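You operate a simulated robot arm through the tools that you are given. There is no shell and no other tool.

You run a simulated robot arm. Do the job below in one go: nothing can be reset, and whatever is moved stays where it is left.

Task
Stop the pump, vent the press, move the block to the white tray.
Fine: pump off before venting; leave the lid open and both latches free.
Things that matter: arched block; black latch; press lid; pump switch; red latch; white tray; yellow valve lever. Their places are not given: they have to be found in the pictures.

The check looks at the end state, three seconds after you hand in, the way a careful person would. Anything else that was tipped, shoved, dropped, spilled or broken makes it a failure. Lids that push on must go on centred and level and be pressed home; caps that screw on are set level and turned clockwise until they are tight.

Robot
A 7-joint arm with a fingered hand, fixed in place. Base frame: the origin is on the floor under the middle of its stand, x ahead of it, y to its left, z up; the work surface is at about z = 769. Readings come in mm, degrees, newtons and seconds.
It reaches about 1089 mm from its shoulder. Its first joint turns from -149.0 to 149.0 degrees. Payload 3.5 kg.
The tool frame sits at the grasp point between the pads (the TCP): z along the fingers, y along the line on which they close. The tips reach 30 mm beyond it. The gripper opens to 104 mm; its body begins 35 mm behind the TCP. The gripper is a hand of 4 fingers: y runs from the thumb to the fingers, the wrist lies at [-15, -110, -186] in the tool frame.
Orientation is that of the tool frame in the base frame, as a unit quaternion [w, x, y, z]. With the fingers straight down and the wrist toward the robot, the tool's x, y and z point along [0, 1, 0], [1, 0, 0] and [0, 0, -1] of the base frame.

Tools
- The arm moves only by the tool move_arm. Its argument "deltas" is a list of rows, each a list of 2 entries, a list of its own where there are three numbers: the shift along the tool's x, y, z in m, then the turn, a rotation vector about the tool's x, y, z in degrees. In form: [[[tx, ty, tz], [ax, ay, az]], ...]. A call has 1 to 20 rows; each row is the pose to reach, as a shift and turn from the pose commanded when the call began, along the tool's axes at that moment. A row lasts 0.2 s, in which the tool goes at most 50 mm and 8.6 degrees; a call with a longer step from one row to the next is refused whole. Where a pose cannot be reached the arm comes as near as it can. A force on the tool above 40 N (or 10 N above the force at the start of the call, whichever is more), or a blocked arm, ends the call early, and 0.2 s more pass. In this call time passes only in rows, and 0.2 s behind the last. The reply holds the time, the measured pose of the TCP, the force on the tool along the base axes, the opening and the grip force, in the units named above and with some noise, with the torque about the TCP (base axes, N m) and any sound that the robot's microphone picked up.
- Cameras (640 x 400 px; columns grow to the right, rows downward): "scene" is fixed at [398.4, 500.3, 1597.8]; the picture's right is [0.99, -0.13, 0.00], its down [-0.10, -0.83, -0.55] and it looks along [0.07, 0.55, -0.83] (base axes); focal length 214 px, centre (320, 200). "wrist" rides on the gripper at [61, -92, -130] in the tool frame; the picture's right is [-0.81, 0.28, -0.52], its down [-0.53, -0.71, 0.46] and it looks along [-0.24, 0.64, 0.72] (tool axes); focal length 275 px, centre (320, 200).
- snapshot(camera): a new picture of that camera. It takes no simulated time.
- lift_body(by): slides the trunk up (or, below 0, down) by that many mm; the arm rides with it, the base frame stays. It gives what a move gives, with no picture.
- set_fingers(index, middle, ring, thumb_bend, thumb_turn): sets how far each is bent, from 0 (flat) to 1 (curled in); at 0.3 the hand is open as for a grip, at 0.7 the pads meet at the TCP. One left out holds its place. A second passes; each finger stops where it meets its share of the squeeze, and holds until it gets a number again. It is the only way to open and close the hand. It gives what a move gives, with no picture; readings hold the bend of each and the force on the fingers (four entries, about 0 where the hand has none), thumb and palm. thumb_turn goes from beside the hand (0) to across from the fingers (1), as for a grip.
- measure_at(camera, pixels): for up to 12 pixels [column, row] of the newest picture of that camera ("zoom" is the newest enlarged one), the place [x, y, z] in the base frame of the surface seen there, good to about 2 mm. It takes no simulated time.
- enlarge(camera, box): a new picture of the part [left, top, right, bottom] of that camera's present view, enlarged. It takes no simulated time.
- hand_in(): hands the job in; it is judged then, once.

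Open the gripper and draw the arm clear of the work before you hand the job in, unless the task says otherwise.

The tools are called after ">>>" as a command line: name --argument value ..., lists and objects as JSON in quotes. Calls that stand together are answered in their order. move_arm: Moves the arm, as the interface text tells. Its arguments: {"type":"object","properties":{"deltas":{"type":"array"}},"required":["deltas"]} The other tools are called the same way: lift_body (by) moves the trunk up or down; set_fingers (index, middle, ring, thumb_bend, thumb_turn) moves the fingers one by one; snapshot (camera) takes a picture; measure_at (camera, pixels) gives the place of the surface under pixels of a picture; enlarge (camera, box) takes an enlarged picture of a part of a camera's view; hand_in () hands the job in.

At the start:

```text
time_s: 0.0
tool_pos: [455.6, 637.0, 1382.0]
ee_rot: [0.0, 0.707, 0.707, 0.0]
ft_force: [0.4, -0.8, 0.2]
torque: [0.01, 0.03, 0.0]
width: 103.9
finger_force: 0.1
shape: jaw
bend: [0.3, 0.3, 0.3, 0.3, 0.98]
finger forces: [0.0, 0.1, 0.0, 0.0, 0.1, 0.1]
trunk travel left (down, up): [-600.0, 110.0]
```

scene: 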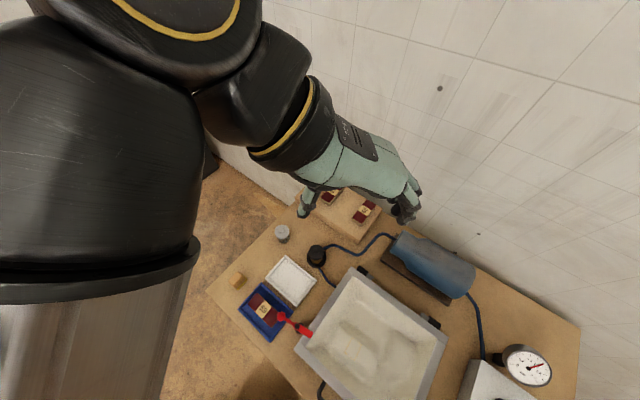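
wrist: 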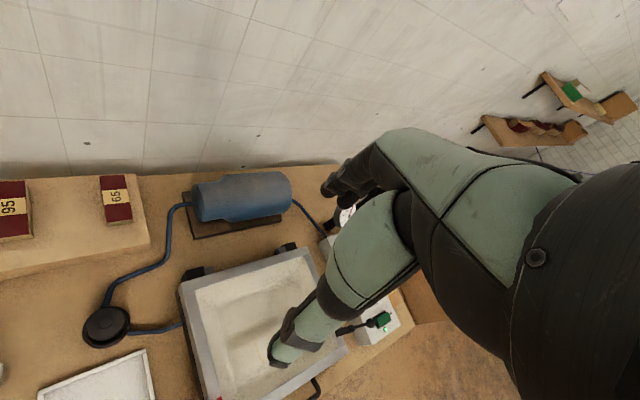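

I start by looking closer at the scene: the press appears around (370,340), the tray at (290,280), and a red latch at (293,322). I enlarge both views.

>>> enlarge --camera "scene" --box '[200, 220, 400, 400]'

>>> enlarge --camera "scene" --box '[380, 220, 600, 400]'

>>> enlarge --camera "wrist" --box '[160, 160, 440, 400]'

```text
2.22 times, centred on (300, 310) of scene
```

zoom: 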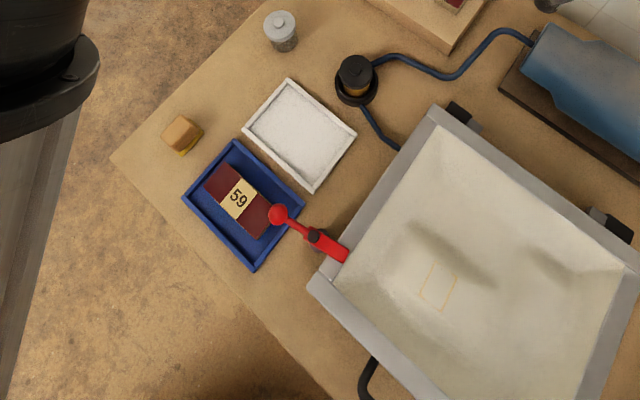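

```text
2.22 times, centred on (490, 310) of scene
```

zoom: 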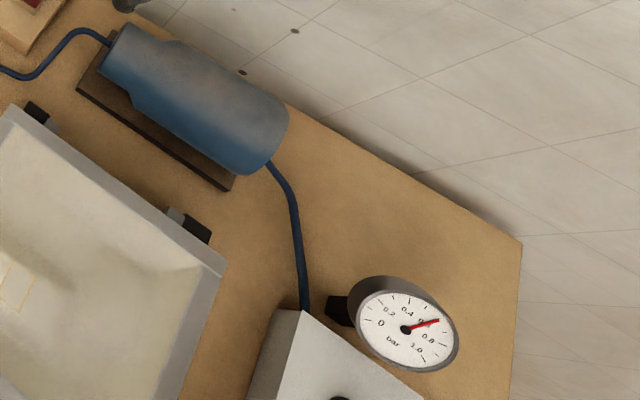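

```text
1.67 times, centred on (300, 280) of wrist
```

zoom: 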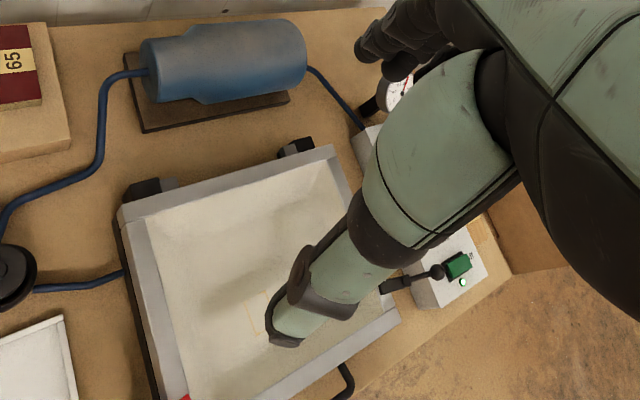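

The lid frame fills (300-445, 270-400), the gauge at (527,365) reads about 0.7, and the black/amber thing at (316,255) may be the valve. I measure these points.

>>> snapshot --camera "scene"

>>> measure_at --camera "scene" --pixels '[[316, 250], [317, 262], [290, 278], [282, 316], [305, 331], [355, 271], [297, 350], [443, 338], [360, 345], [237, 280], [282, 232], [430, 390]]'

>>> snapshot --camera "wrist"

>>> measure_at --camera "wrist" --pixels '[[384, 319], [387, 329], [365, 322], [342, 330], [375, 340], [105, 325], [215, 280], [320, 300], [100, 380], [290, 246], [195, 272], [313, 385]]'

>>> enlarge --camera "scene" --box '[290, 230, 350, 270]'

>>> enlarge --camera "wrist" --box '[320, 290, 420, 360]'

```text
taken
```

scene: 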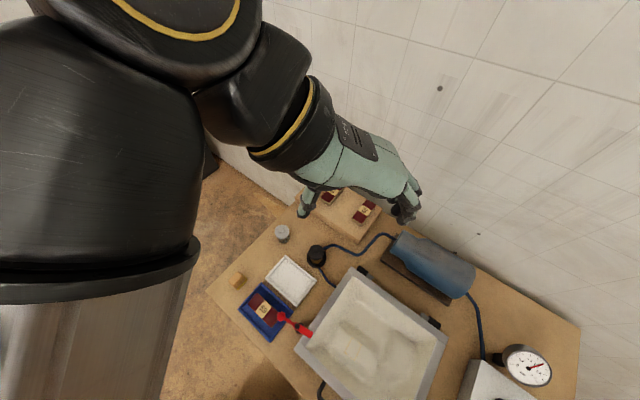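

```text
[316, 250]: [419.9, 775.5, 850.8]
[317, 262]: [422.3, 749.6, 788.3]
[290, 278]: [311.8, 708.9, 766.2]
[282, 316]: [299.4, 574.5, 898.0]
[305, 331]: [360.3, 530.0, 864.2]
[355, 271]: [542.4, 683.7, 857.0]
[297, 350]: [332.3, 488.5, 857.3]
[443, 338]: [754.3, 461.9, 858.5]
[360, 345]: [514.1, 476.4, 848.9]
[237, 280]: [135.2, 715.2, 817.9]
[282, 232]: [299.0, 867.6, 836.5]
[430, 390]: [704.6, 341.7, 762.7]
```

```text
taken
```

wrist: 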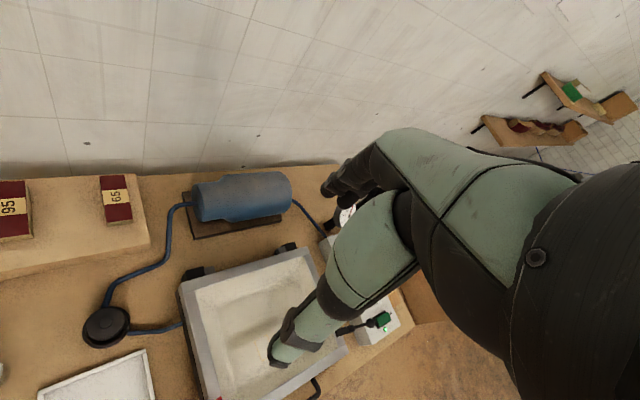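

```text
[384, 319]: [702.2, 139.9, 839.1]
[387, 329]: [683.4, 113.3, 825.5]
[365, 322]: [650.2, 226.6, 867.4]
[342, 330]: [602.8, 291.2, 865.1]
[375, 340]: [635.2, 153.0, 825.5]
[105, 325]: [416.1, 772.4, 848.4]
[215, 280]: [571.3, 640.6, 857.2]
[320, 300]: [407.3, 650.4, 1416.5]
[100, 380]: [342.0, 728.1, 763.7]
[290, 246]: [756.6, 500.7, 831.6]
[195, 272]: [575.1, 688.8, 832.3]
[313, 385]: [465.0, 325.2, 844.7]
```

```text
10.00 times, centred on (320, 250) of scene
```

zoom: 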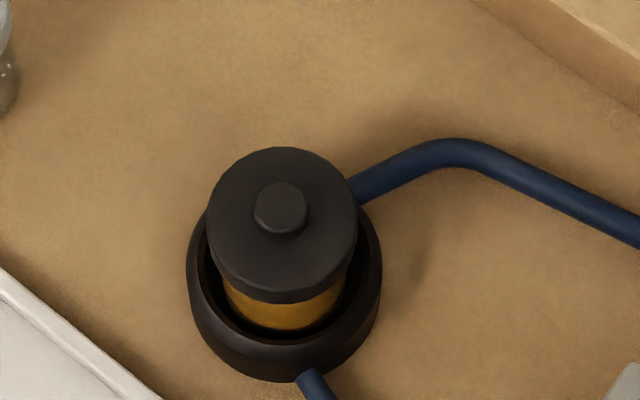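

```text
5.71 times, centred on (370, 325) of wrist
```

zoom: 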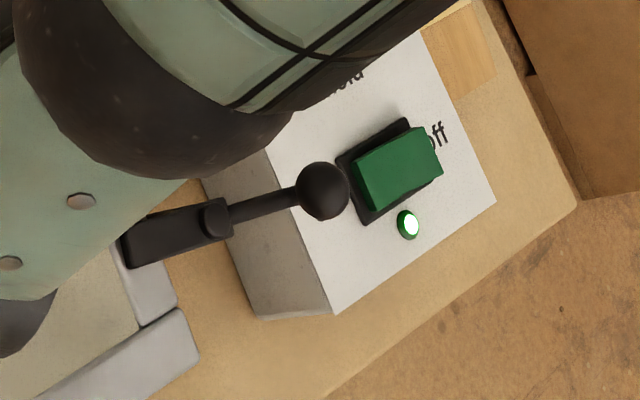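

The green rocker sits on a grey box near (702,140,839) with "hold"/"off" text, but the hand hides most of the box in the wrist view. I move the hand high over there (target TCP about [596,110,1220]) to see the box unobstructed.

>>> move_arm --deltas '[[[-0.044, 0.012, 0.0135], [0, 0, 0]], [[-0.088, 0.023, 0.027], [0, 0, 0]], [[-0.132, 0.035, 0.0405], [0, 0, 0]], [[-0.176, 0.047, 0.054], [0, 0, 0]], [[-0.22, 0.058, 0.0675], [0, 0, 0]], [[-0.264, 0.07, 0.081], [0, 0, 0]], [[-0.308, 0.082, 0.0945], [0, 0, 0]], [[-0.352, 0.093, 0.108], [0, 0, 0]], [[-0.396, 0.105, 0.1215], [0, 0, 0]], [[-0.44, 0.117, 0.135], [0, 0, 0]], [[-0.484, 0.128, 0.1485], [0, 0, 0]], [[-0.527, 0.14, 0.162], [0, 0, 0]]]'

>>> snapshot --camera "wrist"

>>> snapshot --camera "scene"

```text
time_s: 2.6
tool_pos: [596.0, 112.0, 1221.0]
ee_rot: [-0.001, 0.706, 0.708, 0.0]
ft_force: [0.9, -0.2, 0.5]
torque: [0.01, 0.02, 0.0]
width: 103.9
finger_force: 0.0
shape: jaw
bend: [0.3, 0.3, 0.3, 0.3, 0.98]
finger forces: [0.0, 0.0, 0.0, 0.1, 0.1, 0.1]
trunk travel left (down, up): [-600.0, 110.0]
```

```text
taken
```

wrist: 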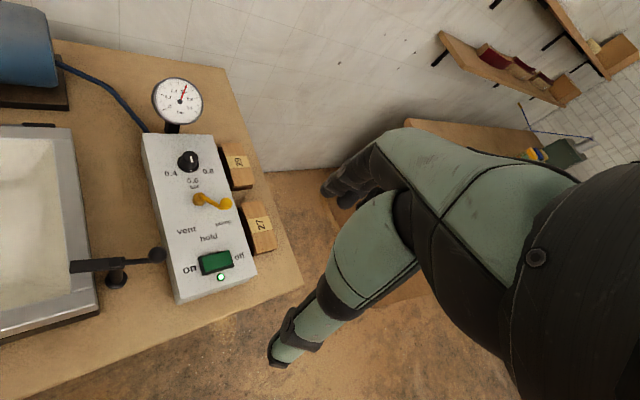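

```text
taken
```

scene: 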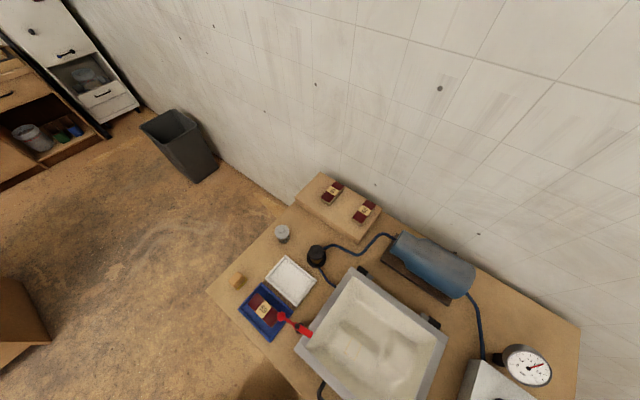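

The box is now visible: gauge, knob (0.4/0.6/0.8), yellow lever at (212,202), labels vent/hold/pump, and the green rocker with On (left) / off (right) at (216,262). I enlarge it and the lid.

>>> enlarge --camera "wrist" --box '[130, 130, 270, 310]'

>>> enlarge --camera "scene" --box '[270, 255, 460, 400]'

>>> enlarge --camera "wrist" --box '[0, 100, 180, 360]'

>>> measure_at --camera "wrist" --pixels '[[199, 198], [212, 203], [225, 203], [206, 265], [216, 262], [229, 256], [220, 278], [156, 255], [110, 264], [75, 266], [180, 232], [223, 223]]'

```text
2.22 times, centred on (200, 220) of wrist
```

zoom: 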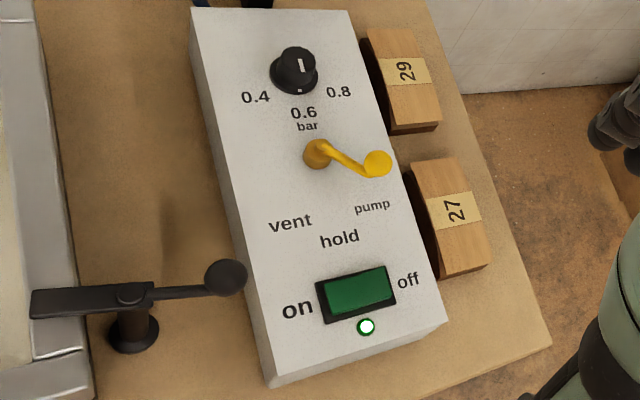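

```text
2.76 times, centred on (365, 328) of scene
```

zoom: 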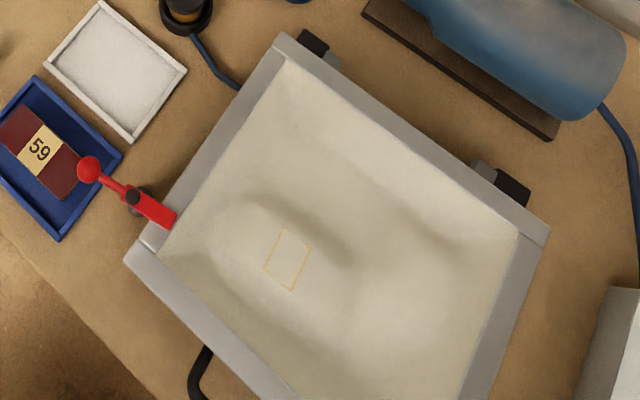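

```text
1.54 times, centred on (90, 230) of wrist
```

zoom: 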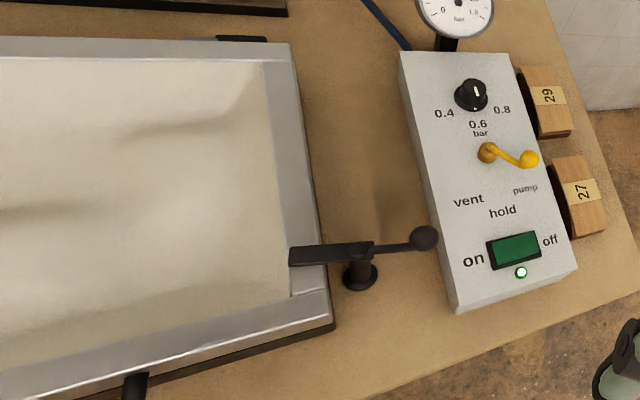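

```text
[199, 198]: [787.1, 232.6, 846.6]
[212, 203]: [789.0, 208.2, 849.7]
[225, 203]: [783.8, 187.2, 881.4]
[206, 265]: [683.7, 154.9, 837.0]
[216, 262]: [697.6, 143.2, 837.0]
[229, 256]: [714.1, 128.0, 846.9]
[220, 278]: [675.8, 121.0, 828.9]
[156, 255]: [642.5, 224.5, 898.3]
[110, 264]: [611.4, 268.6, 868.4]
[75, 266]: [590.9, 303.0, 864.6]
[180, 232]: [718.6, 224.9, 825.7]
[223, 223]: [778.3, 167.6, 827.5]
```

The lever now points toward "pump" (tip (784,187,881), pivot (787,233,847)) and the rocker's off end (714,128,847) is raised. I try a pointing hand shape: index out, middle and ring curled, to see where its tip lies.

>>> set_fingers --index 0.3 --middle 1.0 --ring 1.0 --thumb_bend 0.3 --thumb_turn 0.0

>>> snapshot --camera "wrist"

>>> enlarge --camera "wrist" --box '[240, 100, 500, 400]'

```text
time_s: 3.6
tool_pos: [596.3, 111.6, 1220.8]
ee_rot: [0.0, 0.707, 0.707, 0.0]
ft_force: [-0.6, 0.4, -0.3]
torque: [-0.01, 0.03, -0.01]
width: 142.5
finger_force: 0.0
shape: fingers
bend: [0.3, 1.0, 1.0, 0.3, 0.0]
finger forces: [0.0, 0.0, 0.0, 0.0, 0.0, 0.0]
trunk travel left (down, up): [-600.0, 110.0]
```

```text
taken
```

wrist: 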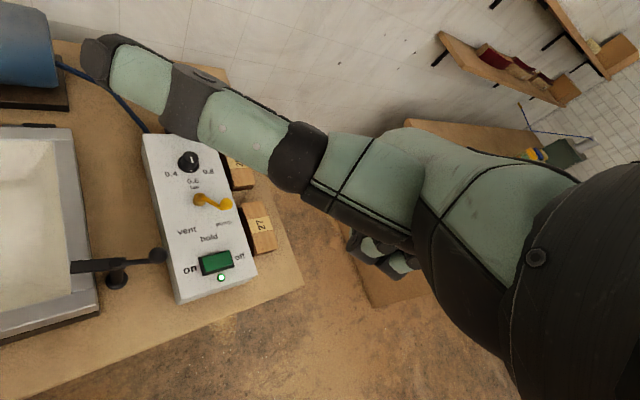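

```text
1.33 times, centred on (370, 250) of wrist
```

zoom: 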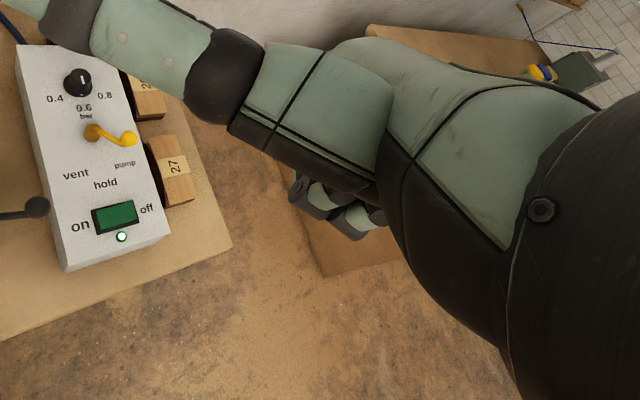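

The big limb toward (100,60) seems to be the thumb swung sideways; curled fingers at (380,255). I measure hand points to learn its geometry.

>>> measure_at --camera "wrist" --pixels '[[95, 60], [140, 75], [190, 100], [240, 125], [300, 155], [370, 170], [420, 190], [365, 245], [395, 260], [410, 270], [340, 190], [390, 230]]'

```text
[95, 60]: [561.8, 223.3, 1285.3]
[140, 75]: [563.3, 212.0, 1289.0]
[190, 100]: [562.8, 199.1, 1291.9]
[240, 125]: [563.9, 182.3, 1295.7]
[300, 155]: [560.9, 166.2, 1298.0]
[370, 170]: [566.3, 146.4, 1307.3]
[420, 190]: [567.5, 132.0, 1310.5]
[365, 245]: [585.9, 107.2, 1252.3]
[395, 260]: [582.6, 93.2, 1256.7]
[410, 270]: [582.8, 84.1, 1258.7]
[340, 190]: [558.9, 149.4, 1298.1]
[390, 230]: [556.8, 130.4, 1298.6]
```

The limb is indeed the thumb (x≈562). I put the thumb back across so the index can be seen.

>>> set_fingers --thumb_turn 1.0 --thumb_bend 0.0

>>> snapshot --camera "wrist"

>>> enlarge --camera "wrist" --box '[240, 100, 460, 400]'

```text
time_s: 4.6
tool_pos: [596.3, 112.2, 1219.9]
ee_rot: [0.0, 0.707, 0.707, 0.0]
ft_force: [0.0, 0.6, -0.2]
torque: [0.03, -0.01, 0.02]
width: 121.9
finger_force: 0.1
shape: fingers
bend: [0.3, 1.0, 1.0, 0.0, 0.95]
finger forces: [0.0, 0.0, 0.0, 0.0, 0.1, 0.1]
trunk travel left (down, up): [-600.0, 110.0]
```

```text
taken
```

wrist: 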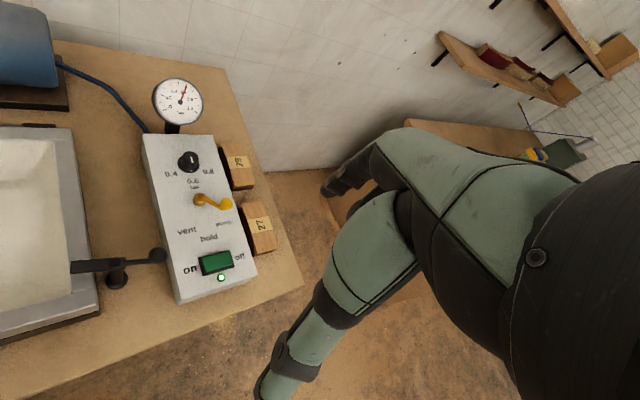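

```text
1.33 times, centred on (350, 250) of wrist
```

zoom: 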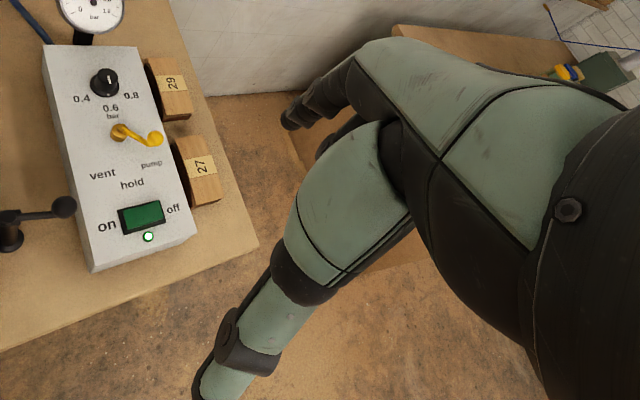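

The index now shows, its end near wrist pixel (328,186). I measure along it and the thumb.

>>> measure_at --camera "wrist" --pixels '[[328, 187], [325, 190], [340, 183], [352, 172], [365, 162], [380, 150], [266, 392], [295, 360], [320, 320], [350, 250], [395, 200], [352, 210]]'

```text
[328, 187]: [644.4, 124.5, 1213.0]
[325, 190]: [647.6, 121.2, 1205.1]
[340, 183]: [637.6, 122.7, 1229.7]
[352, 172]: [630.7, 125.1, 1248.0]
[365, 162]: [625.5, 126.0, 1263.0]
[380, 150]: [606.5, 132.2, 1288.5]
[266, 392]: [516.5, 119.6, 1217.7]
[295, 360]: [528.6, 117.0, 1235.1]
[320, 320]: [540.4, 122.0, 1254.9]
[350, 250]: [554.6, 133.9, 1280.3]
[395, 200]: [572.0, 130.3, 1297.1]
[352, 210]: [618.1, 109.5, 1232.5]
```

I enlarge around the index fingertip to find its very end.

>>> enlarge --camera "wrist" --box '[300, 130, 420, 220]'

```text
4.44 times, centred on (360, 175) of wrist
```

zoom: 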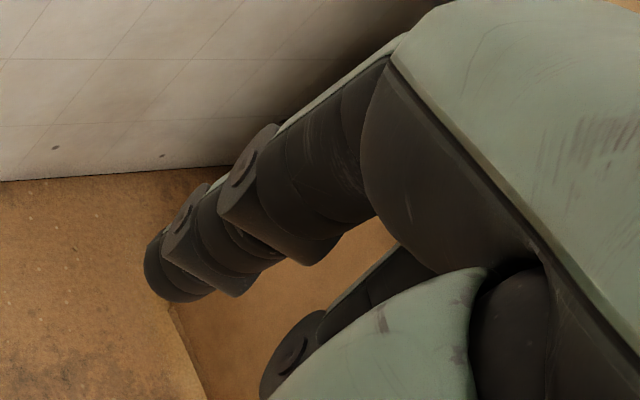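

I measure points on the index tip in this enlarged picture.

>>> measure_at --camera "zoom" --pixels '[[147, 262], [160, 250], [155, 285], [175, 300], [190, 280], [200, 298], [180, 245], [240, 230], [300, 190], [285, 360], [310, 330], [350, 300]]'

```text
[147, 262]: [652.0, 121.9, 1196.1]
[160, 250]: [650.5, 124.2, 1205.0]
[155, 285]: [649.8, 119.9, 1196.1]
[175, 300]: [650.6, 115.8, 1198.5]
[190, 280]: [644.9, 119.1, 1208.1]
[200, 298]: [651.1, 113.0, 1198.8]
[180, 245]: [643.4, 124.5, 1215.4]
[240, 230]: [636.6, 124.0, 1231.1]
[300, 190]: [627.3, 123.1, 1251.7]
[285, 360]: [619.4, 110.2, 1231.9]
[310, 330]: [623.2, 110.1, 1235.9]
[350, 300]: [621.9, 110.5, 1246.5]
```

The index tip centre is about 60 mm ahead (+x) of the TCP, 5 mm to +y, 30 mm below. Now I get precise rocker and lever geometry in an enlarged view.

>>> enlarge --camera "wrist" --box '[160, 180, 260, 300]'

>>> measure_at --camera "zoom" --pixels '[[300, 270], [320, 260], [340, 255], [360, 247], [372, 243], [330, 280], [360, 265], [385, 265], [310, 295], [280, 280], [345, 310], [390, 250]]'

```text
3.33 times, centred on (210, 240) of wrist
```

zoom: 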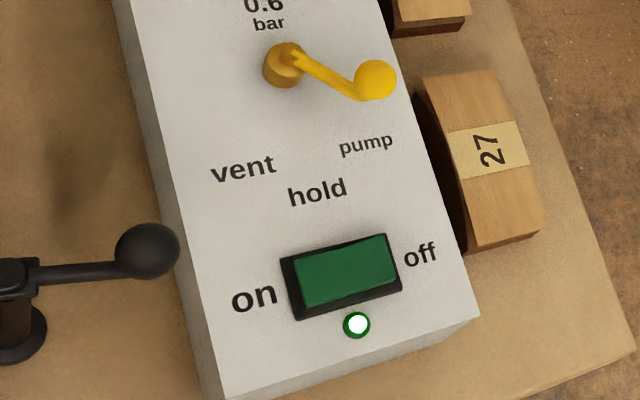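

```text
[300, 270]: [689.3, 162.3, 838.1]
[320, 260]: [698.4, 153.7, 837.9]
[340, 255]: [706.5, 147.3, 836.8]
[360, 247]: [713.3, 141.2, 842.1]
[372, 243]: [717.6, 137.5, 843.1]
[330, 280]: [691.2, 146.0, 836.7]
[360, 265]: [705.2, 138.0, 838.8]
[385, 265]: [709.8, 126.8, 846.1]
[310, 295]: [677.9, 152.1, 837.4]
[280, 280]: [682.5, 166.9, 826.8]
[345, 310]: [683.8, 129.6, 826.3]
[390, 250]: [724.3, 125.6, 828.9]
```

The rocker's on half is pressed (z≈837) and the off end raised (≈846 at (712,133)). I move the index tip above the off end, stopping about 55 mm over it.

>>> move_arm --deltas '[[[0.002, 0.008, 0.04], [0, 0, 0]], [[0.004, 0.016, 0.08], [0, 0, 0]], [[0.006, 0.024, 0.12], [0, 0, 0]], [[0.008, 0.032, 0.16], [0, 0, 0]], [[0.01, 0.04, 0.2], [0, 0, 0]], [[0.012, 0.048, 0.245], [0, 0, 0]], [[0.015, 0.057, 0.29], [0, 0, 0]]]'

>>> snapshot --camera "wrist"

>>> snapshot --camera "scene"

```text
time_s: 6.2
tool_pos: [653.7, 125.4, 929.9]
ee_rot: [0.0, 0.707, 0.707, 0.0]
ft_force: [0.5, -1.2, 0.7]
torque: [-0.02, -0.01, -0.02]
width: 122.6
finger_force: 0.0
shape: fingers
bend: [0.3, 1.0, 1.0, 0.0, 0.95]
finger forces: [0.1, 0.0, 0.0, 0.0, 0.1, 0.1]
trunk travel left (down, up): [-600.0, 110.0]
```

```text
taken
```

wrist: 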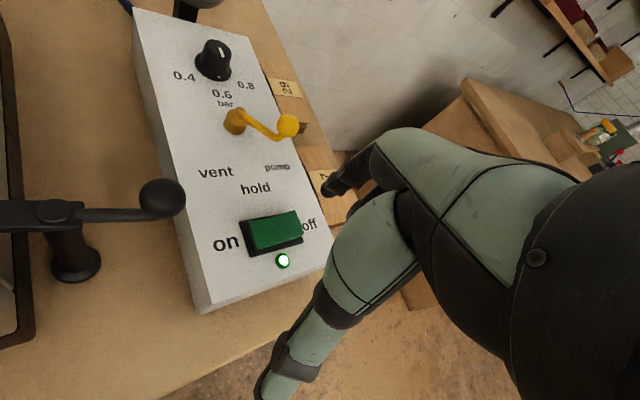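

```text
taken
```

scene: 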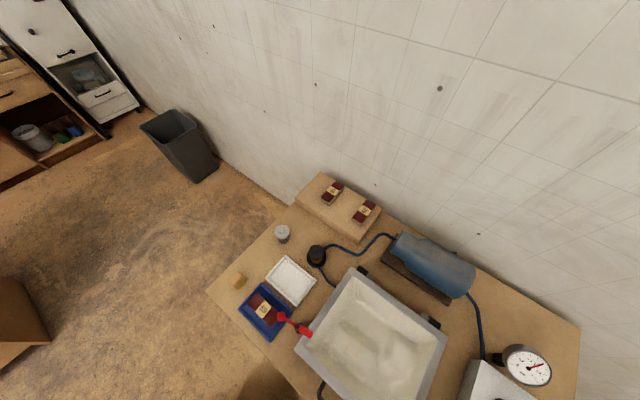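

Closer now; I re-measure the rocker's off end (around (292,225)) and the index tip (330,190) before pressing.

>>> measure_at --camera "wrist" --pixels '[[295, 222], [285, 225], [290, 235], [298, 236], [275, 225], [265, 235], [255, 240], [328, 190], [326, 186], [333, 195], [288, 125], [235, 118]]'

```text
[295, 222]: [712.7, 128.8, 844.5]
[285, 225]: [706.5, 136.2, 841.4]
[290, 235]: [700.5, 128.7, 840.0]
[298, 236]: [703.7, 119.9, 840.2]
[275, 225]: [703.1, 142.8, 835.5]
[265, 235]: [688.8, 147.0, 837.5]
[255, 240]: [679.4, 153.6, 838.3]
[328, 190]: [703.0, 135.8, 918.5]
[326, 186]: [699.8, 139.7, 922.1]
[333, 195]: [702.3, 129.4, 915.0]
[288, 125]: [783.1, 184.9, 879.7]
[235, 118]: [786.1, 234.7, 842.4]
```

The tip sits over the off end (≈(710,130,902)). I lower 48 mm, then small steps.

>>> move_arm --deltas '[[[-0.001, -0.001, 0.025], [0, 0, 0]], [[-0.002, -0.002, 0.048], [0, 0, 0]]]'

>>> enlarge --camera "wrist" --box '[200, 100, 380, 300]'

```text
time_s: 6.8
tool_pos: [649.9, 122.8, 883.5]
ee_rot: [0.0, 0.708, 0.707, 0.0]
ft_force: [0.6, 0.1, 0.0]
torque: [-0.02, 0.0, 0.01]
width: 122.3
finger_force: 0.1
shape: fingers
bend: [0.3, 1.0, 1.0, 0.0, 0.95]
finger forces: [0.0, 0.0, 0.1, 0.0, 0.0, 0.0]
trunk travel left (down, up): [-600.0, 110.0]
```

```text
2.00 times, centred on (290, 200) of wrist
```

zoom: 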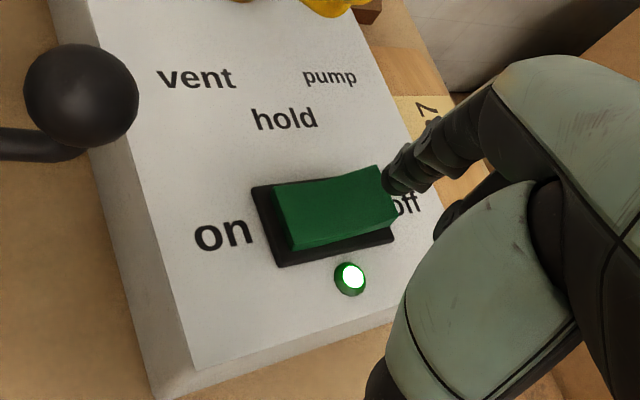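

The tip is at zoom (395,180), next to the far corner of the off end. I measure tip and rocker edge.

>>> measure_at --camera "zoom" --pixels '[[392, 178], [388, 188], [398, 190], [405, 175], [375, 172], [380, 200], [390, 212], [360, 185], [370, 215], [340, 190]]'

```text
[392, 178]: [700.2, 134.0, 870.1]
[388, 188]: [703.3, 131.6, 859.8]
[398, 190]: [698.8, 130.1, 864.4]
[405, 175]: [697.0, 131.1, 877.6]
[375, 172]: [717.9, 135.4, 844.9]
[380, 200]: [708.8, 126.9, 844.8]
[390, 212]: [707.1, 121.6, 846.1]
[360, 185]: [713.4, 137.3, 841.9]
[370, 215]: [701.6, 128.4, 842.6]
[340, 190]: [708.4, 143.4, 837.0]
```

Tip centre is over the off half (~(708,129)). I press down in 4 mm steps, up to 24 mm.

>>> move_arm --deltas '[[[0, 0, 0.004], [0, 0, 0]], [[0, 0, 0.008], [0, 0, 0]], [[0, 0, 0.012], [0, 0, 0]], [[0, 0, 0.016], [0, 0, 0]], [[0, 0, 0.02], [0, 0, 0]], [[0, 0, 0.024], [0, 0, 0]]]'

>>> enlarge --camera "wrist" --box '[200, 100, 380, 300]'

```text
time_s: 8.2
tool_pos: [648.6, 122.6, 861.4]
ee_rot: [0.001, 0.707, 0.707, 0.002]
ft_force: [-7.2, 0.3, 25.1]
torque: [0.16, -1.36, 0.09]
width: 125.7
finger_force: 13.3
shape: fingers
bend: [0.28, 1.0, 1.0, 0.0, 0.95]
finger forces: [25.1, 0.0, 0.0, 0.1, 0.0, 0.1]
trunk travel left (down, up): [-600.0, 110.0]
heard: click
```

```text
2.00 times, centred on (290, 200) of wrist
```

zoom: 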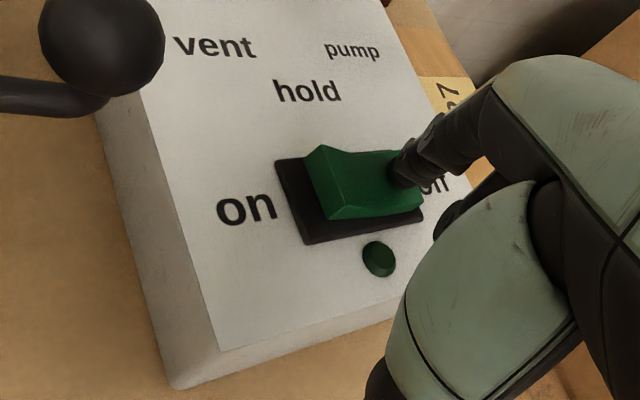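

A click was heard, the pilot light went out and the rocker flipped to off. I raise the finger 85 mm and look at the valve.

>>> move_arm --deltas '[[[0, 0, -0.03], [0, 0, 0]], [[0, 0, -0.06], [0, 0, 0]], [[0, 0, -0.1], [0, 0, 0]], [[0, 0, -0.14], [0, 0, 0]]]'

>>> snapshot --camera "wrist"

>>> enlarge --camera "wrist" --box '[140, 0, 360, 240]'

```text
time_s: 9.2
tool_pos: [651.6, 119.8, 1003.3]
ee_rot: [0.0, 0.707, 0.707, 0.0]
ft_force: [0.0, 1.3, -0.2]
torque: [-0.01, -0.02, -0.02]
width: 122.8
finger_force: 0.2
shape: fingers
bend: [0.3, 1.0, 1.0, 0.0, 0.95]
finger forces: [0.1, 0.0, 0.0, 0.0, 0.0, 0.0]
trunk travel left (down, up): [-600.0, 110.0]
```

```text
taken
```

wrist: 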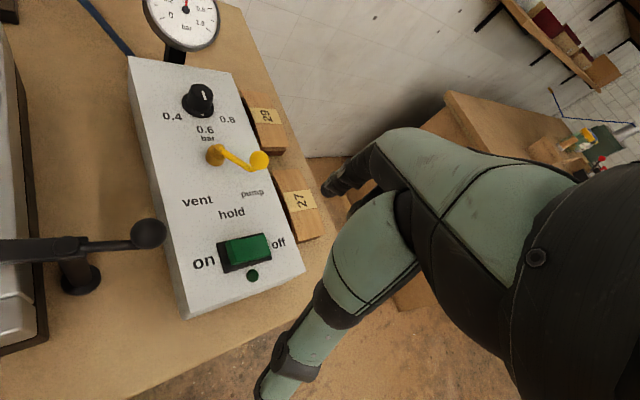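

```text
1.67 times, centred on (250, 120) of wrist
```

zoom: 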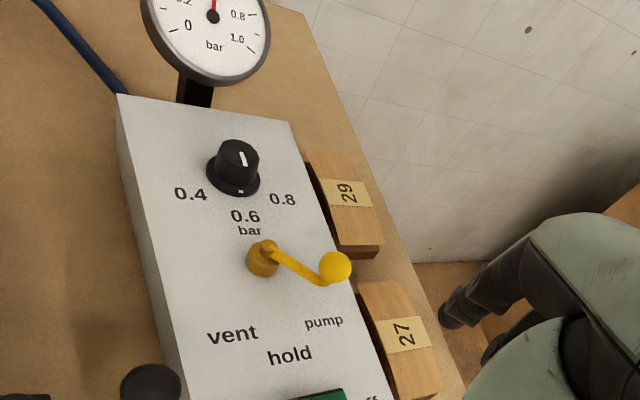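

The gauge still reads ≈0.6, and the lever's ball is at wrist (260,160). I measure lever, labels, knob, gauge and the wooden blocks.

>>> measure_at --camera "wrist" --pixels '[[260, 160], [252, 158], [267, 160], [245, 165], [215, 155], [197, 201], [232, 212], [253, 192], [199, 100], [182, 20], [268, 120], [300, 195]]'

>>> enlarge --camera "wrist" --box '[190, 130, 280, 230]'

```text
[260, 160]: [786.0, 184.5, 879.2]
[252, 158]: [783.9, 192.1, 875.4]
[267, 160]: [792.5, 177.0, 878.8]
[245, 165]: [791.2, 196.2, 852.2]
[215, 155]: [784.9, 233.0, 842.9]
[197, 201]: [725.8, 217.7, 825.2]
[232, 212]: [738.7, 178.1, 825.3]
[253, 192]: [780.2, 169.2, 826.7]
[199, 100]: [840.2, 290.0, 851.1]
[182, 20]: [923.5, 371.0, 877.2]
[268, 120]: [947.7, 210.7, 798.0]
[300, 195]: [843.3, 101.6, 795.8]
```

```text
4.00 times, centred on (235, 180) of wrist
```

zoom: 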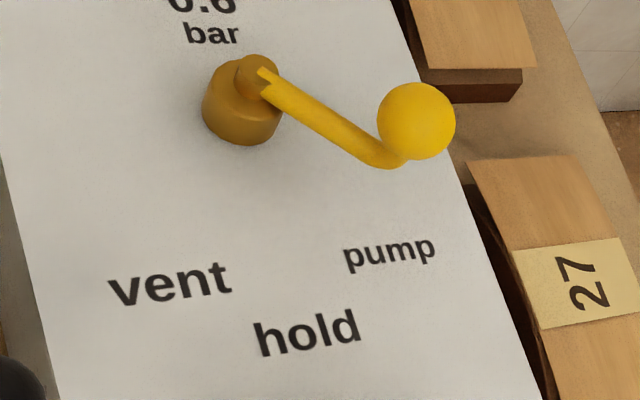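

Pivot ≈(790,230), ball ≈(788,183,878), so pump/hold/vent lie at about -90/-135/-180°. With the thumb across it would hit the black latch's ball (642,224,898), so I swing the thumb sideways, up high.

>>> set_fingers --thumb_turn 0.0 --thumb_bend 0.3

>>> move_arm --deltas '[[[0.014, 0.04, 0.0], [0, 0, 0]], [[0.028, 0.08, 0.01], [0, 0, 0]], [[0.042, 0.105, 0.03], [0, 0, 0]], [[0.056, 0.118, 0.05], [0, 0, 0]]]'

>>> snapshot --camera "wrist"

```text
time_s: 10.2
tool_pos: [650.6, 119.9, 1000.9]
ee_rot: [0.0, 0.707, 0.707, 0.0]
ft_force: [-0.4, 1.5, 0.3]
torque: [-0.03, 0.01, -0.01]
width: 143.1
finger_force: 0.1
shape: fingers
bend: [0.3, 1.0, 1.0, 0.3, 0.0]
finger forces: [0.0, 0.0, 0.0, 0.0, 0.1, 0.0]
trunk travel left (down, up): [-600.0, 110.0]
```

```text
time_s: 11.2
tool_pos: [769.7, 178.5, 947.8]
ee_rot: [0.0, 0.707, 0.707, 0.001]
ft_force: [-0.6, 0.2, -0.4]
torque: [0.0, -0.01, 0.01]
width: 143.1
finger_force: 0.0
shape: fingers
bend: [0.3, 1.0, 1.0, 0.3, 0.0]
finger forces: [0.0, 0.0, 0.1, 0.1, 0.0, 0.1]
trunk travel left (down, up): [-600.0, 110.0]
```

```text
taken
```

wrist: 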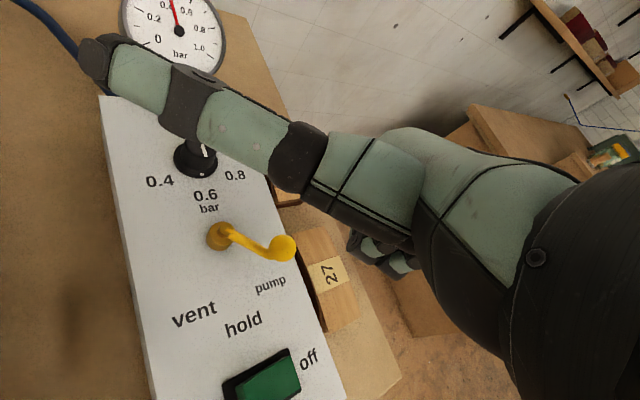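

The ball is seen at (284,248). I measure lever points from here for accuracy.

>>> measure_at --camera "wrist" --pixels '[[284, 248], [278, 240], [292, 240], [290, 255], [275, 257], [220, 233], [214, 240], [222, 226], [250, 243], [360, 245], [385, 258], [405, 265]]'

```text
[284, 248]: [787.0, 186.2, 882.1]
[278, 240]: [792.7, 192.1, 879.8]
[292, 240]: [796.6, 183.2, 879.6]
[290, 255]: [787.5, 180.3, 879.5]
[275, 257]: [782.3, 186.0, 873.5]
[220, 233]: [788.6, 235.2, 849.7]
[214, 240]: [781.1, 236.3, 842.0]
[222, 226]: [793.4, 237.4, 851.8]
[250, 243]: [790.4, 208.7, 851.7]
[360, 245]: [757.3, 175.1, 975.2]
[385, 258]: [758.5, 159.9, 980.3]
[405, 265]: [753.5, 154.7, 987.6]
```

Ball centre ≈(790,185,876), pivot ≈(790,236). I lower the index beside the ball on its far (+x) side, tip to about z=860.

>>> move_arm --deltas '[[[0, 0, 0.02], [0, 0, 0]], [[0, 0, 0.04], [0, 0, 0]], [[0, 0, 0.057], [0, 0, 0]]]'

>>> snapshot --camera "wrist"

```text
time_s: 12.0
tool_pos: [768.2, 179.6, 890.9]
ee_rot: [0.0, 0.707, 0.707, 0.0]
ft_force: [0.6, -0.2, -0.7]
torque: [0.03, -0.01, 0.0]
width: 142.8
finger_force: 0.1
shape: fingers
bend: [0.3, 1.0, 1.0, 0.3, 0.0]
finger forces: [0.0, 0.0, 0.0, 0.0, 0.1, 0.0]
trunk travel left (down, up): [-600.0, 110.0]
```

```text
taken
```

wrist: 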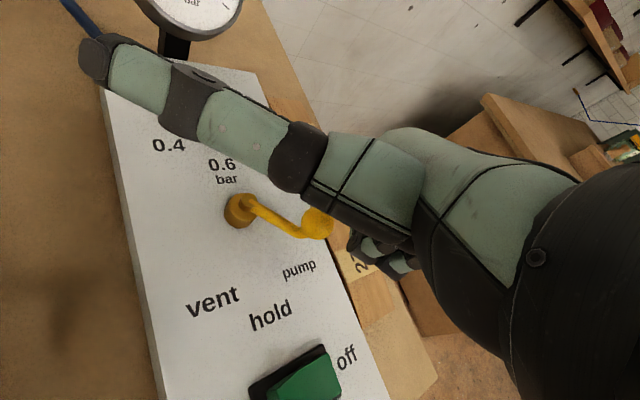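

No contact yet; ball at (318,222). I pull the finger toward -x to begin turning the lever.

>>> move_arm --deltas '[[[0.0, -0.01, 0], [0, 0, 0]], [[0.0, -0.018, 0], [0, 0, 0]], [[-0.001, -0.026, 0], [0, 0, 0]], [[-0.001, -0.036, 0], [0, 0, 0]], [[-0.001, -0.0455, 0], [0, 0, 0]]]'

>>> snapshot --camera "wrist"

```text
time_s: 13.2
tool_pos: [723.8, 179.3, 890.3]
ee_rot: [-0.001, 0.707, 0.707, 0.001]
ft_force: [-0.5, 0.1, 0.1]
torque: [-0.03, -0.01, 0.03]
width: 143.2
finger_force: 0.1
shape: fingers
bend: [0.3, 1.0, 1.0, 0.3, 0.0]
finger forces: [0.0, 0.1, 0.1, 0.0, 0.0, 0.0]
trunk travel left (down, up): [-600.0, 110.0]
```

```text
taken
```

wrist: 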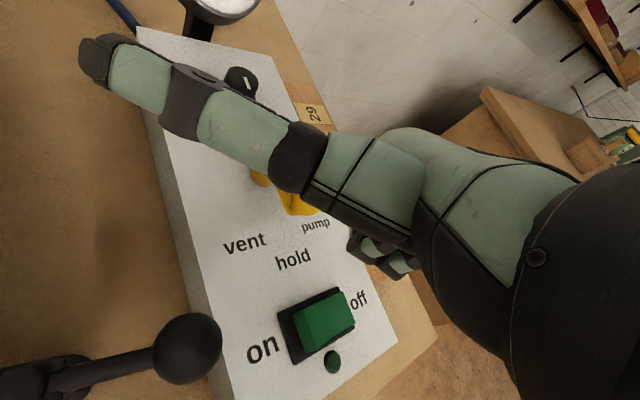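

The lever is mostly hidden; I enlarge around (290,200) to see whether the ball moved.

>>> enlarge --camera "wrist" --box '[230, 150, 370, 250]'

>>> measure_at --camera "wrist" --pixels '[[295, 205], [310, 208], [288, 205], [260, 178]]'

```text
4.00 times, centred on (300, 200) of wrist
```

zoom: 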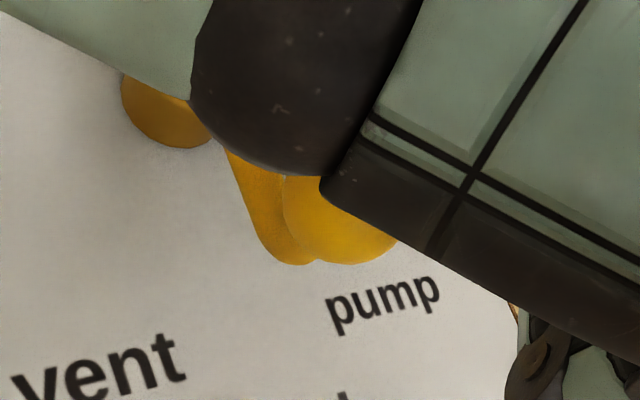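

```text
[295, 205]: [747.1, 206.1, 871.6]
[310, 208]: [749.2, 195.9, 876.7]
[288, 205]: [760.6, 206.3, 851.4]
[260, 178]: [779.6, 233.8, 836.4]
```

The ball has moved to about (754,199), the hold position. I continue along the arc toward vent.

>>> move_arm --deltas '[[[0.002, -0.014, 0], [0, 0, 0]], [[0.006, -0.021, 0], [0, 0, 0]], [[0.011, -0.0275, 0], [0, 0, 0]], [[0.016, -0.033, 0], [0, 0, 0]], [[0.022, -0.0375, 0], [0, 0, 0]], [[0.028, -0.041, 0], [0, 0, 0]], [[0.034, -0.0435, 0], [0, 0, 0]]]'

>>> snapshot --camera "wrist"

>>> snapshot --camera "scene"

```text
time_s: 14.8
tool_pos: [678.6, 211.8, 891.6]
ee_rot: [0.0, 0.707, 0.707, 0.001]
ft_force: [1.1, -2.7, -0.3]
torque: [-0.06, 0.02, -0.2]
width: 143.7
finger_force: 1.3
shape: fingers
bend: [0.3, 1.0, 1.0, 0.3, 0.0]
finger forces: [2.6, 0.1, 0.0, 0.1, 0.0, 0.0]
trunk travel left (down, up): [-600.0, 110.0]
```

```text
taken
```

wrist: 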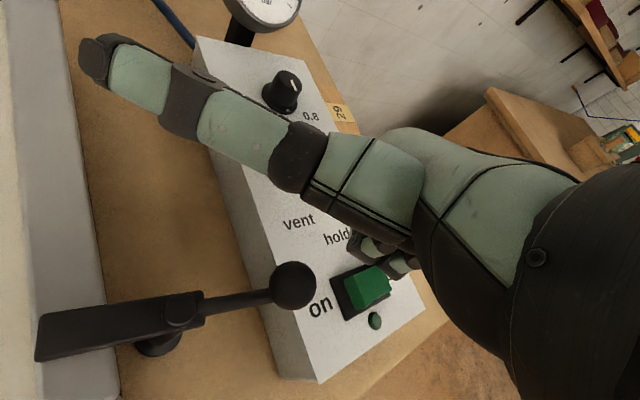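

```text
taken
```

scene: 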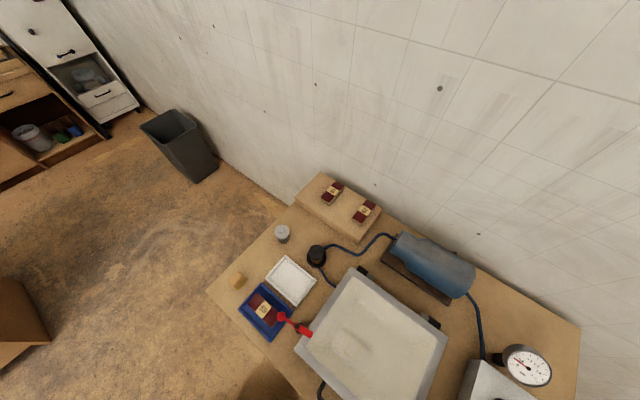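

The membrane has relaxed and the gauge needle dropped; the finger feels a light 2.7 N. I nudge a little further toward vent, then look at the gauge.

>>> move_arm --deltas '[[[0.004, -0.0005, 0], [0, 0, 0]], [[0.008, -0.0005, 0], [0, 0, 0]]]'

>>> enlarge --camera "scene" --box '[480, 330, 570, 400]'

```text
time_s: 15.4
tool_pos: [678.9, 219.3, 891.5]
ee_rot: [0.0, 0.708, 0.706, -0.001]
ft_force: [-0.7, -11.9, -1.2]
torque: [-0.26, 0.12, -0.67]
width: 147.1
finger_force: 5.9
shape: fingers
bend: [0.3, 1.0, 1.0, 0.3, 0.0]
finger forces: [10.5, 0.1, 0.1, 0.0, 0.1, 0.0]
trunk travel left (down, up): [-600.0, 110.0]
```

```text
5.71 times, centred on (525, 365) of scene
```

zoom: 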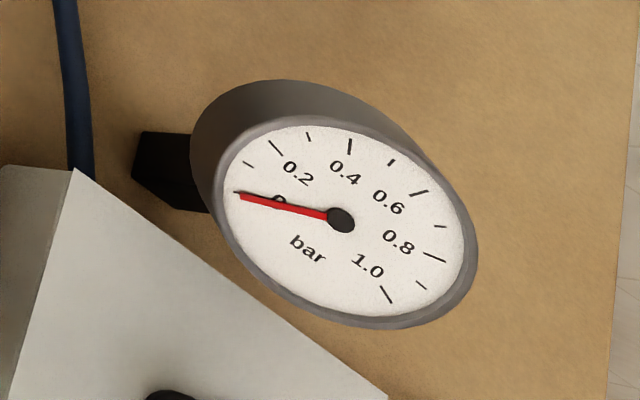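

Gauge reads 0 and the lever is at its stop (12 N). I back the finger off and rise clear.

>>> move_arm --deltas '[[[-0.012, 0.002, 0], [0, 0, 0]], [[-0.02, 0.002, -0.03], [0, 0, 0]], [[-0.02, 0.0, -0.075], [0, 0, 0]], [[-0.02, 0.0, -0.12], [0, 0, 0]]]'

>>> set_fingers --thumb_turn 1.0 --thumb_bend 0.0

>>> snapshot --camera "wrist"

```text
time_s: 16.4
tool_pos: [678.1, 198.3, 1012.9]
ee_rot: [0.0, 0.707, 0.707, -0.001]
ft_force: [0.1, 0.8, 0.1]
torque: [-0.01, 0.01, 0.03]
width: 142.8
finger_force: 0.1
shape: fingers
bend: [0.3, 1.0, 1.0, 0.3, 0.0]
finger forces: [0.0, 0.0, 0.0, 0.0, 0.0, 0.0]
trunk travel left (down, up): [-600.0, 110.0]
```

```text
time_s: 17.4
tool_pos: [676.7, 198.6, 1011.0]
ee_rot: [0.0, 0.707, 0.708, 0.0]
ft_force: [0.2, -0.1, 0.0]
torque: [-0.02, 0.03, 0.02]
width: 122.2
finger_force: 0.1
shape: fingers
bend: [0.3, 1.0, 1.0, 0.0, 0.95]
finger forces: [0.0, 0.0, 0.0, 0.0, 0.0, 0.1]
trunk travel left (down, up): [-600.0, 110.0]
```

```text
taken
```

wrist: 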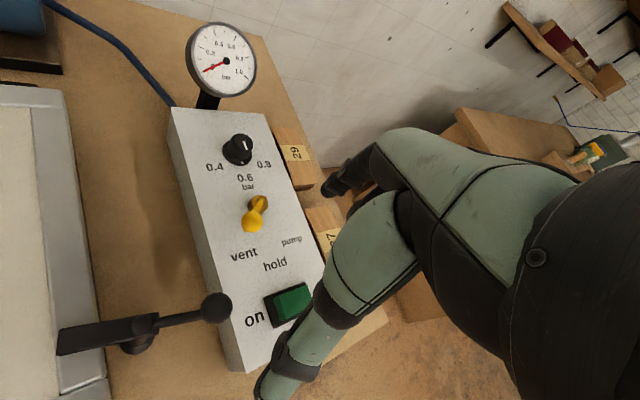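

The lever now points at vent. Next the black latch, seen from (60,345) to its ball (215,307); I enlarge and measure it.

>>> enlarge --camera "wrist" --box '[20, 240, 260, 400]'

>>> measure_at --camera "wrist" --pixels '[[217, 305], [208, 310], [225, 310], [185, 317], [150, 323], [140, 328], [100, 337], [65, 345], [60, 335], [75, 375], [140, 350], [90, 300]]'

```text
2.50 times, centred on (140, 320) of wrist
```

zoom: 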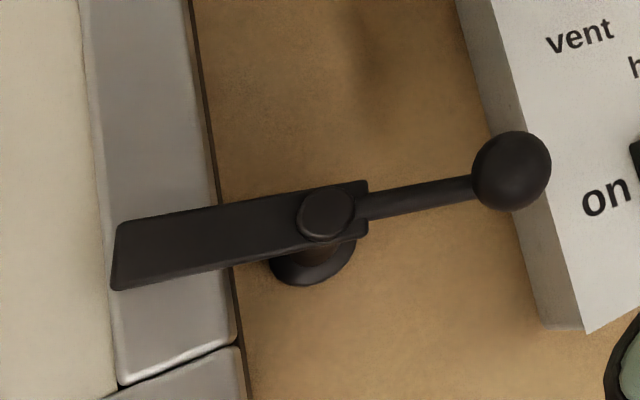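

```text
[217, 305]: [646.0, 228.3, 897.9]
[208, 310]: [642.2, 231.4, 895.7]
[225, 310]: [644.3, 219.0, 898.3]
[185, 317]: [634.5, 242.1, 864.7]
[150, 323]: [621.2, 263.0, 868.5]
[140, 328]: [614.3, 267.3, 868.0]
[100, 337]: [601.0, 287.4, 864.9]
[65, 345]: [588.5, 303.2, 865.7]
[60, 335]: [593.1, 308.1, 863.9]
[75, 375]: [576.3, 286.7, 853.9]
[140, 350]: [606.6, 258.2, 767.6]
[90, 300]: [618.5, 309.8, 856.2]
```

The black latch pivots about a vertical post ≈(616,265) with its ball at ≈(648,226,893). I'll put the index on the hinge side of the ball and swing it frontward; first hover at TCP (618,245).

>>> move_arm --deltas '[[[0.023, -0.03, 0.0], [0, 0, 0]], [[0.046, -0.059, 0.02], [0, 0, 0]], [[0.046, -0.059, 0.055], [0, 0, 0]]]'

>>> snapshot --camera "wrist"

```text
time_s: 18.2
tool_pos: [620.7, 245.5, 955.8]
ee_rot: [0.0, 0.706, 0.708, 0.0]
ft_force: [-0.6, -0.1, -0.2]
torque: [0.04, 0.0, 0.0]
width: 122.3
finger_force: 0.0
shape: fingers
bend: [0.3, 1.0, 1.0, 0.0, 0.95]
finger forces: [0.0, 0.0, 0.1, 0.1, 0.0, 0.0]
trunk travel left (down, up): [-600.0, 110.0]
```

```text
taken
```

wrist: 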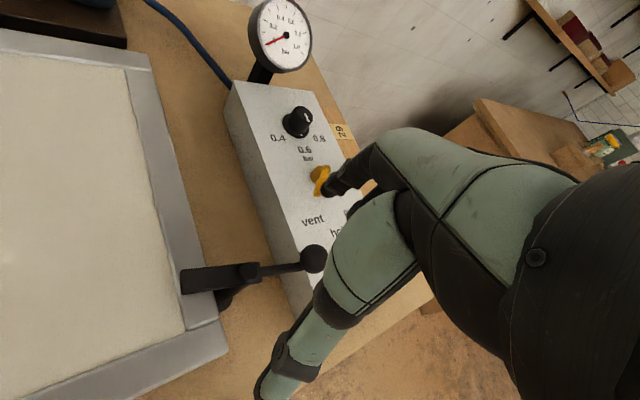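

I measure the ball (315,258), post and bar from this closer view.

>>> measure_at --camera "wrist" --pixels '[[313, 255], [305, 262], [318, 265], [250, 272], [260, 270], [190, 280], [232, 292], [290, 268], [328, 190], [332, 195], [205, 315], [215, 255]]'

```text
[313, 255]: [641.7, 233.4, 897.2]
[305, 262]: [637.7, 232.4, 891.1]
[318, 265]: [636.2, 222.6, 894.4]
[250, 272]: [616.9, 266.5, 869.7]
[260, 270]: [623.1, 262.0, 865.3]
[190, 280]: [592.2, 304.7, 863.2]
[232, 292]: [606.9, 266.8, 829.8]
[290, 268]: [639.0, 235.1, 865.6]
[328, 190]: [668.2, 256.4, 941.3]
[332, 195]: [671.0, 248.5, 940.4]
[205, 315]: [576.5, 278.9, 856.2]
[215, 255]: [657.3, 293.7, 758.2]
```

Ball centre ≈(646,226,886). I lower 52 mm so the fingertip stands beside it.

>>> move_arm --deltas '[[[0, 0, 0.02], [0, 0, 0]], [[0, 0, 0.04], [0, 0, 0]], [[0, 0, 0.053], [0, 0, 0]]]'

>>> snapshot --camera "wrist"

```text
time_s: 19.0
tool_pos: [618.7, 246.0, 902.5]
ee_rot: [-0.001, 0.707, 0.707, -0.001]
ft_force: [0.3, 0.0, 0.1]
torque: [0.03, 0.02, 0.01]
width: 122.2
finger_force: 0.0
shape: fingers
bend: [0.3, 1.0, 1.0, 0.0, 0.95]
finger forces: [0.1, 0.0, 0.0, 0.0, 0.0, 0.1]
trunk travel left (down, up): [-600.0, 110.0]
```

```text
taken
```

wrist: 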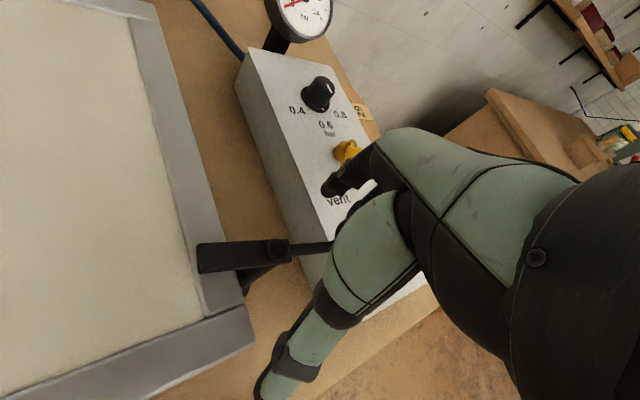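

The finger stands free beside the ball. I push along the arc about 20° first and check the force.

>>> move_arm --deltas '[[[-0.006, -0.006, 0], [0, 0, 0]], [[-0.0116, -0.012, 0], [0, 0, 0]], [[-0.018, -0.017, 0], [0, 0, 0]], [[-0.0242, -0.0214, 0], [0, 0, 0]]]'

>>> snapshot --camera "wrist"

```text
time_s: 20.0
tool_pos: [597.8, 223.3, 904.0]
ee_rot: [0.0, 0.706, 0.708, 0.0]
ft_force: [0.2, 0.2, -0.3]
torque: [0.02, 0.02, 0.04]
width: 122.8
finger_force: 0.2
shape: fingers
bend: [0.3, 1.0, 1.0, 0.0, 0.95]
finger forces: [0.4, 0.0, 0.1, 0.1, 0.0, 0.1]
trunk travel left (down, up): [-600.0, 110.0]
```

```text
taken
```

wrist: 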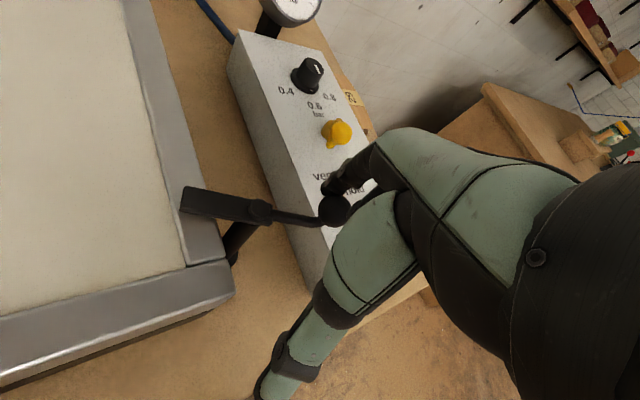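

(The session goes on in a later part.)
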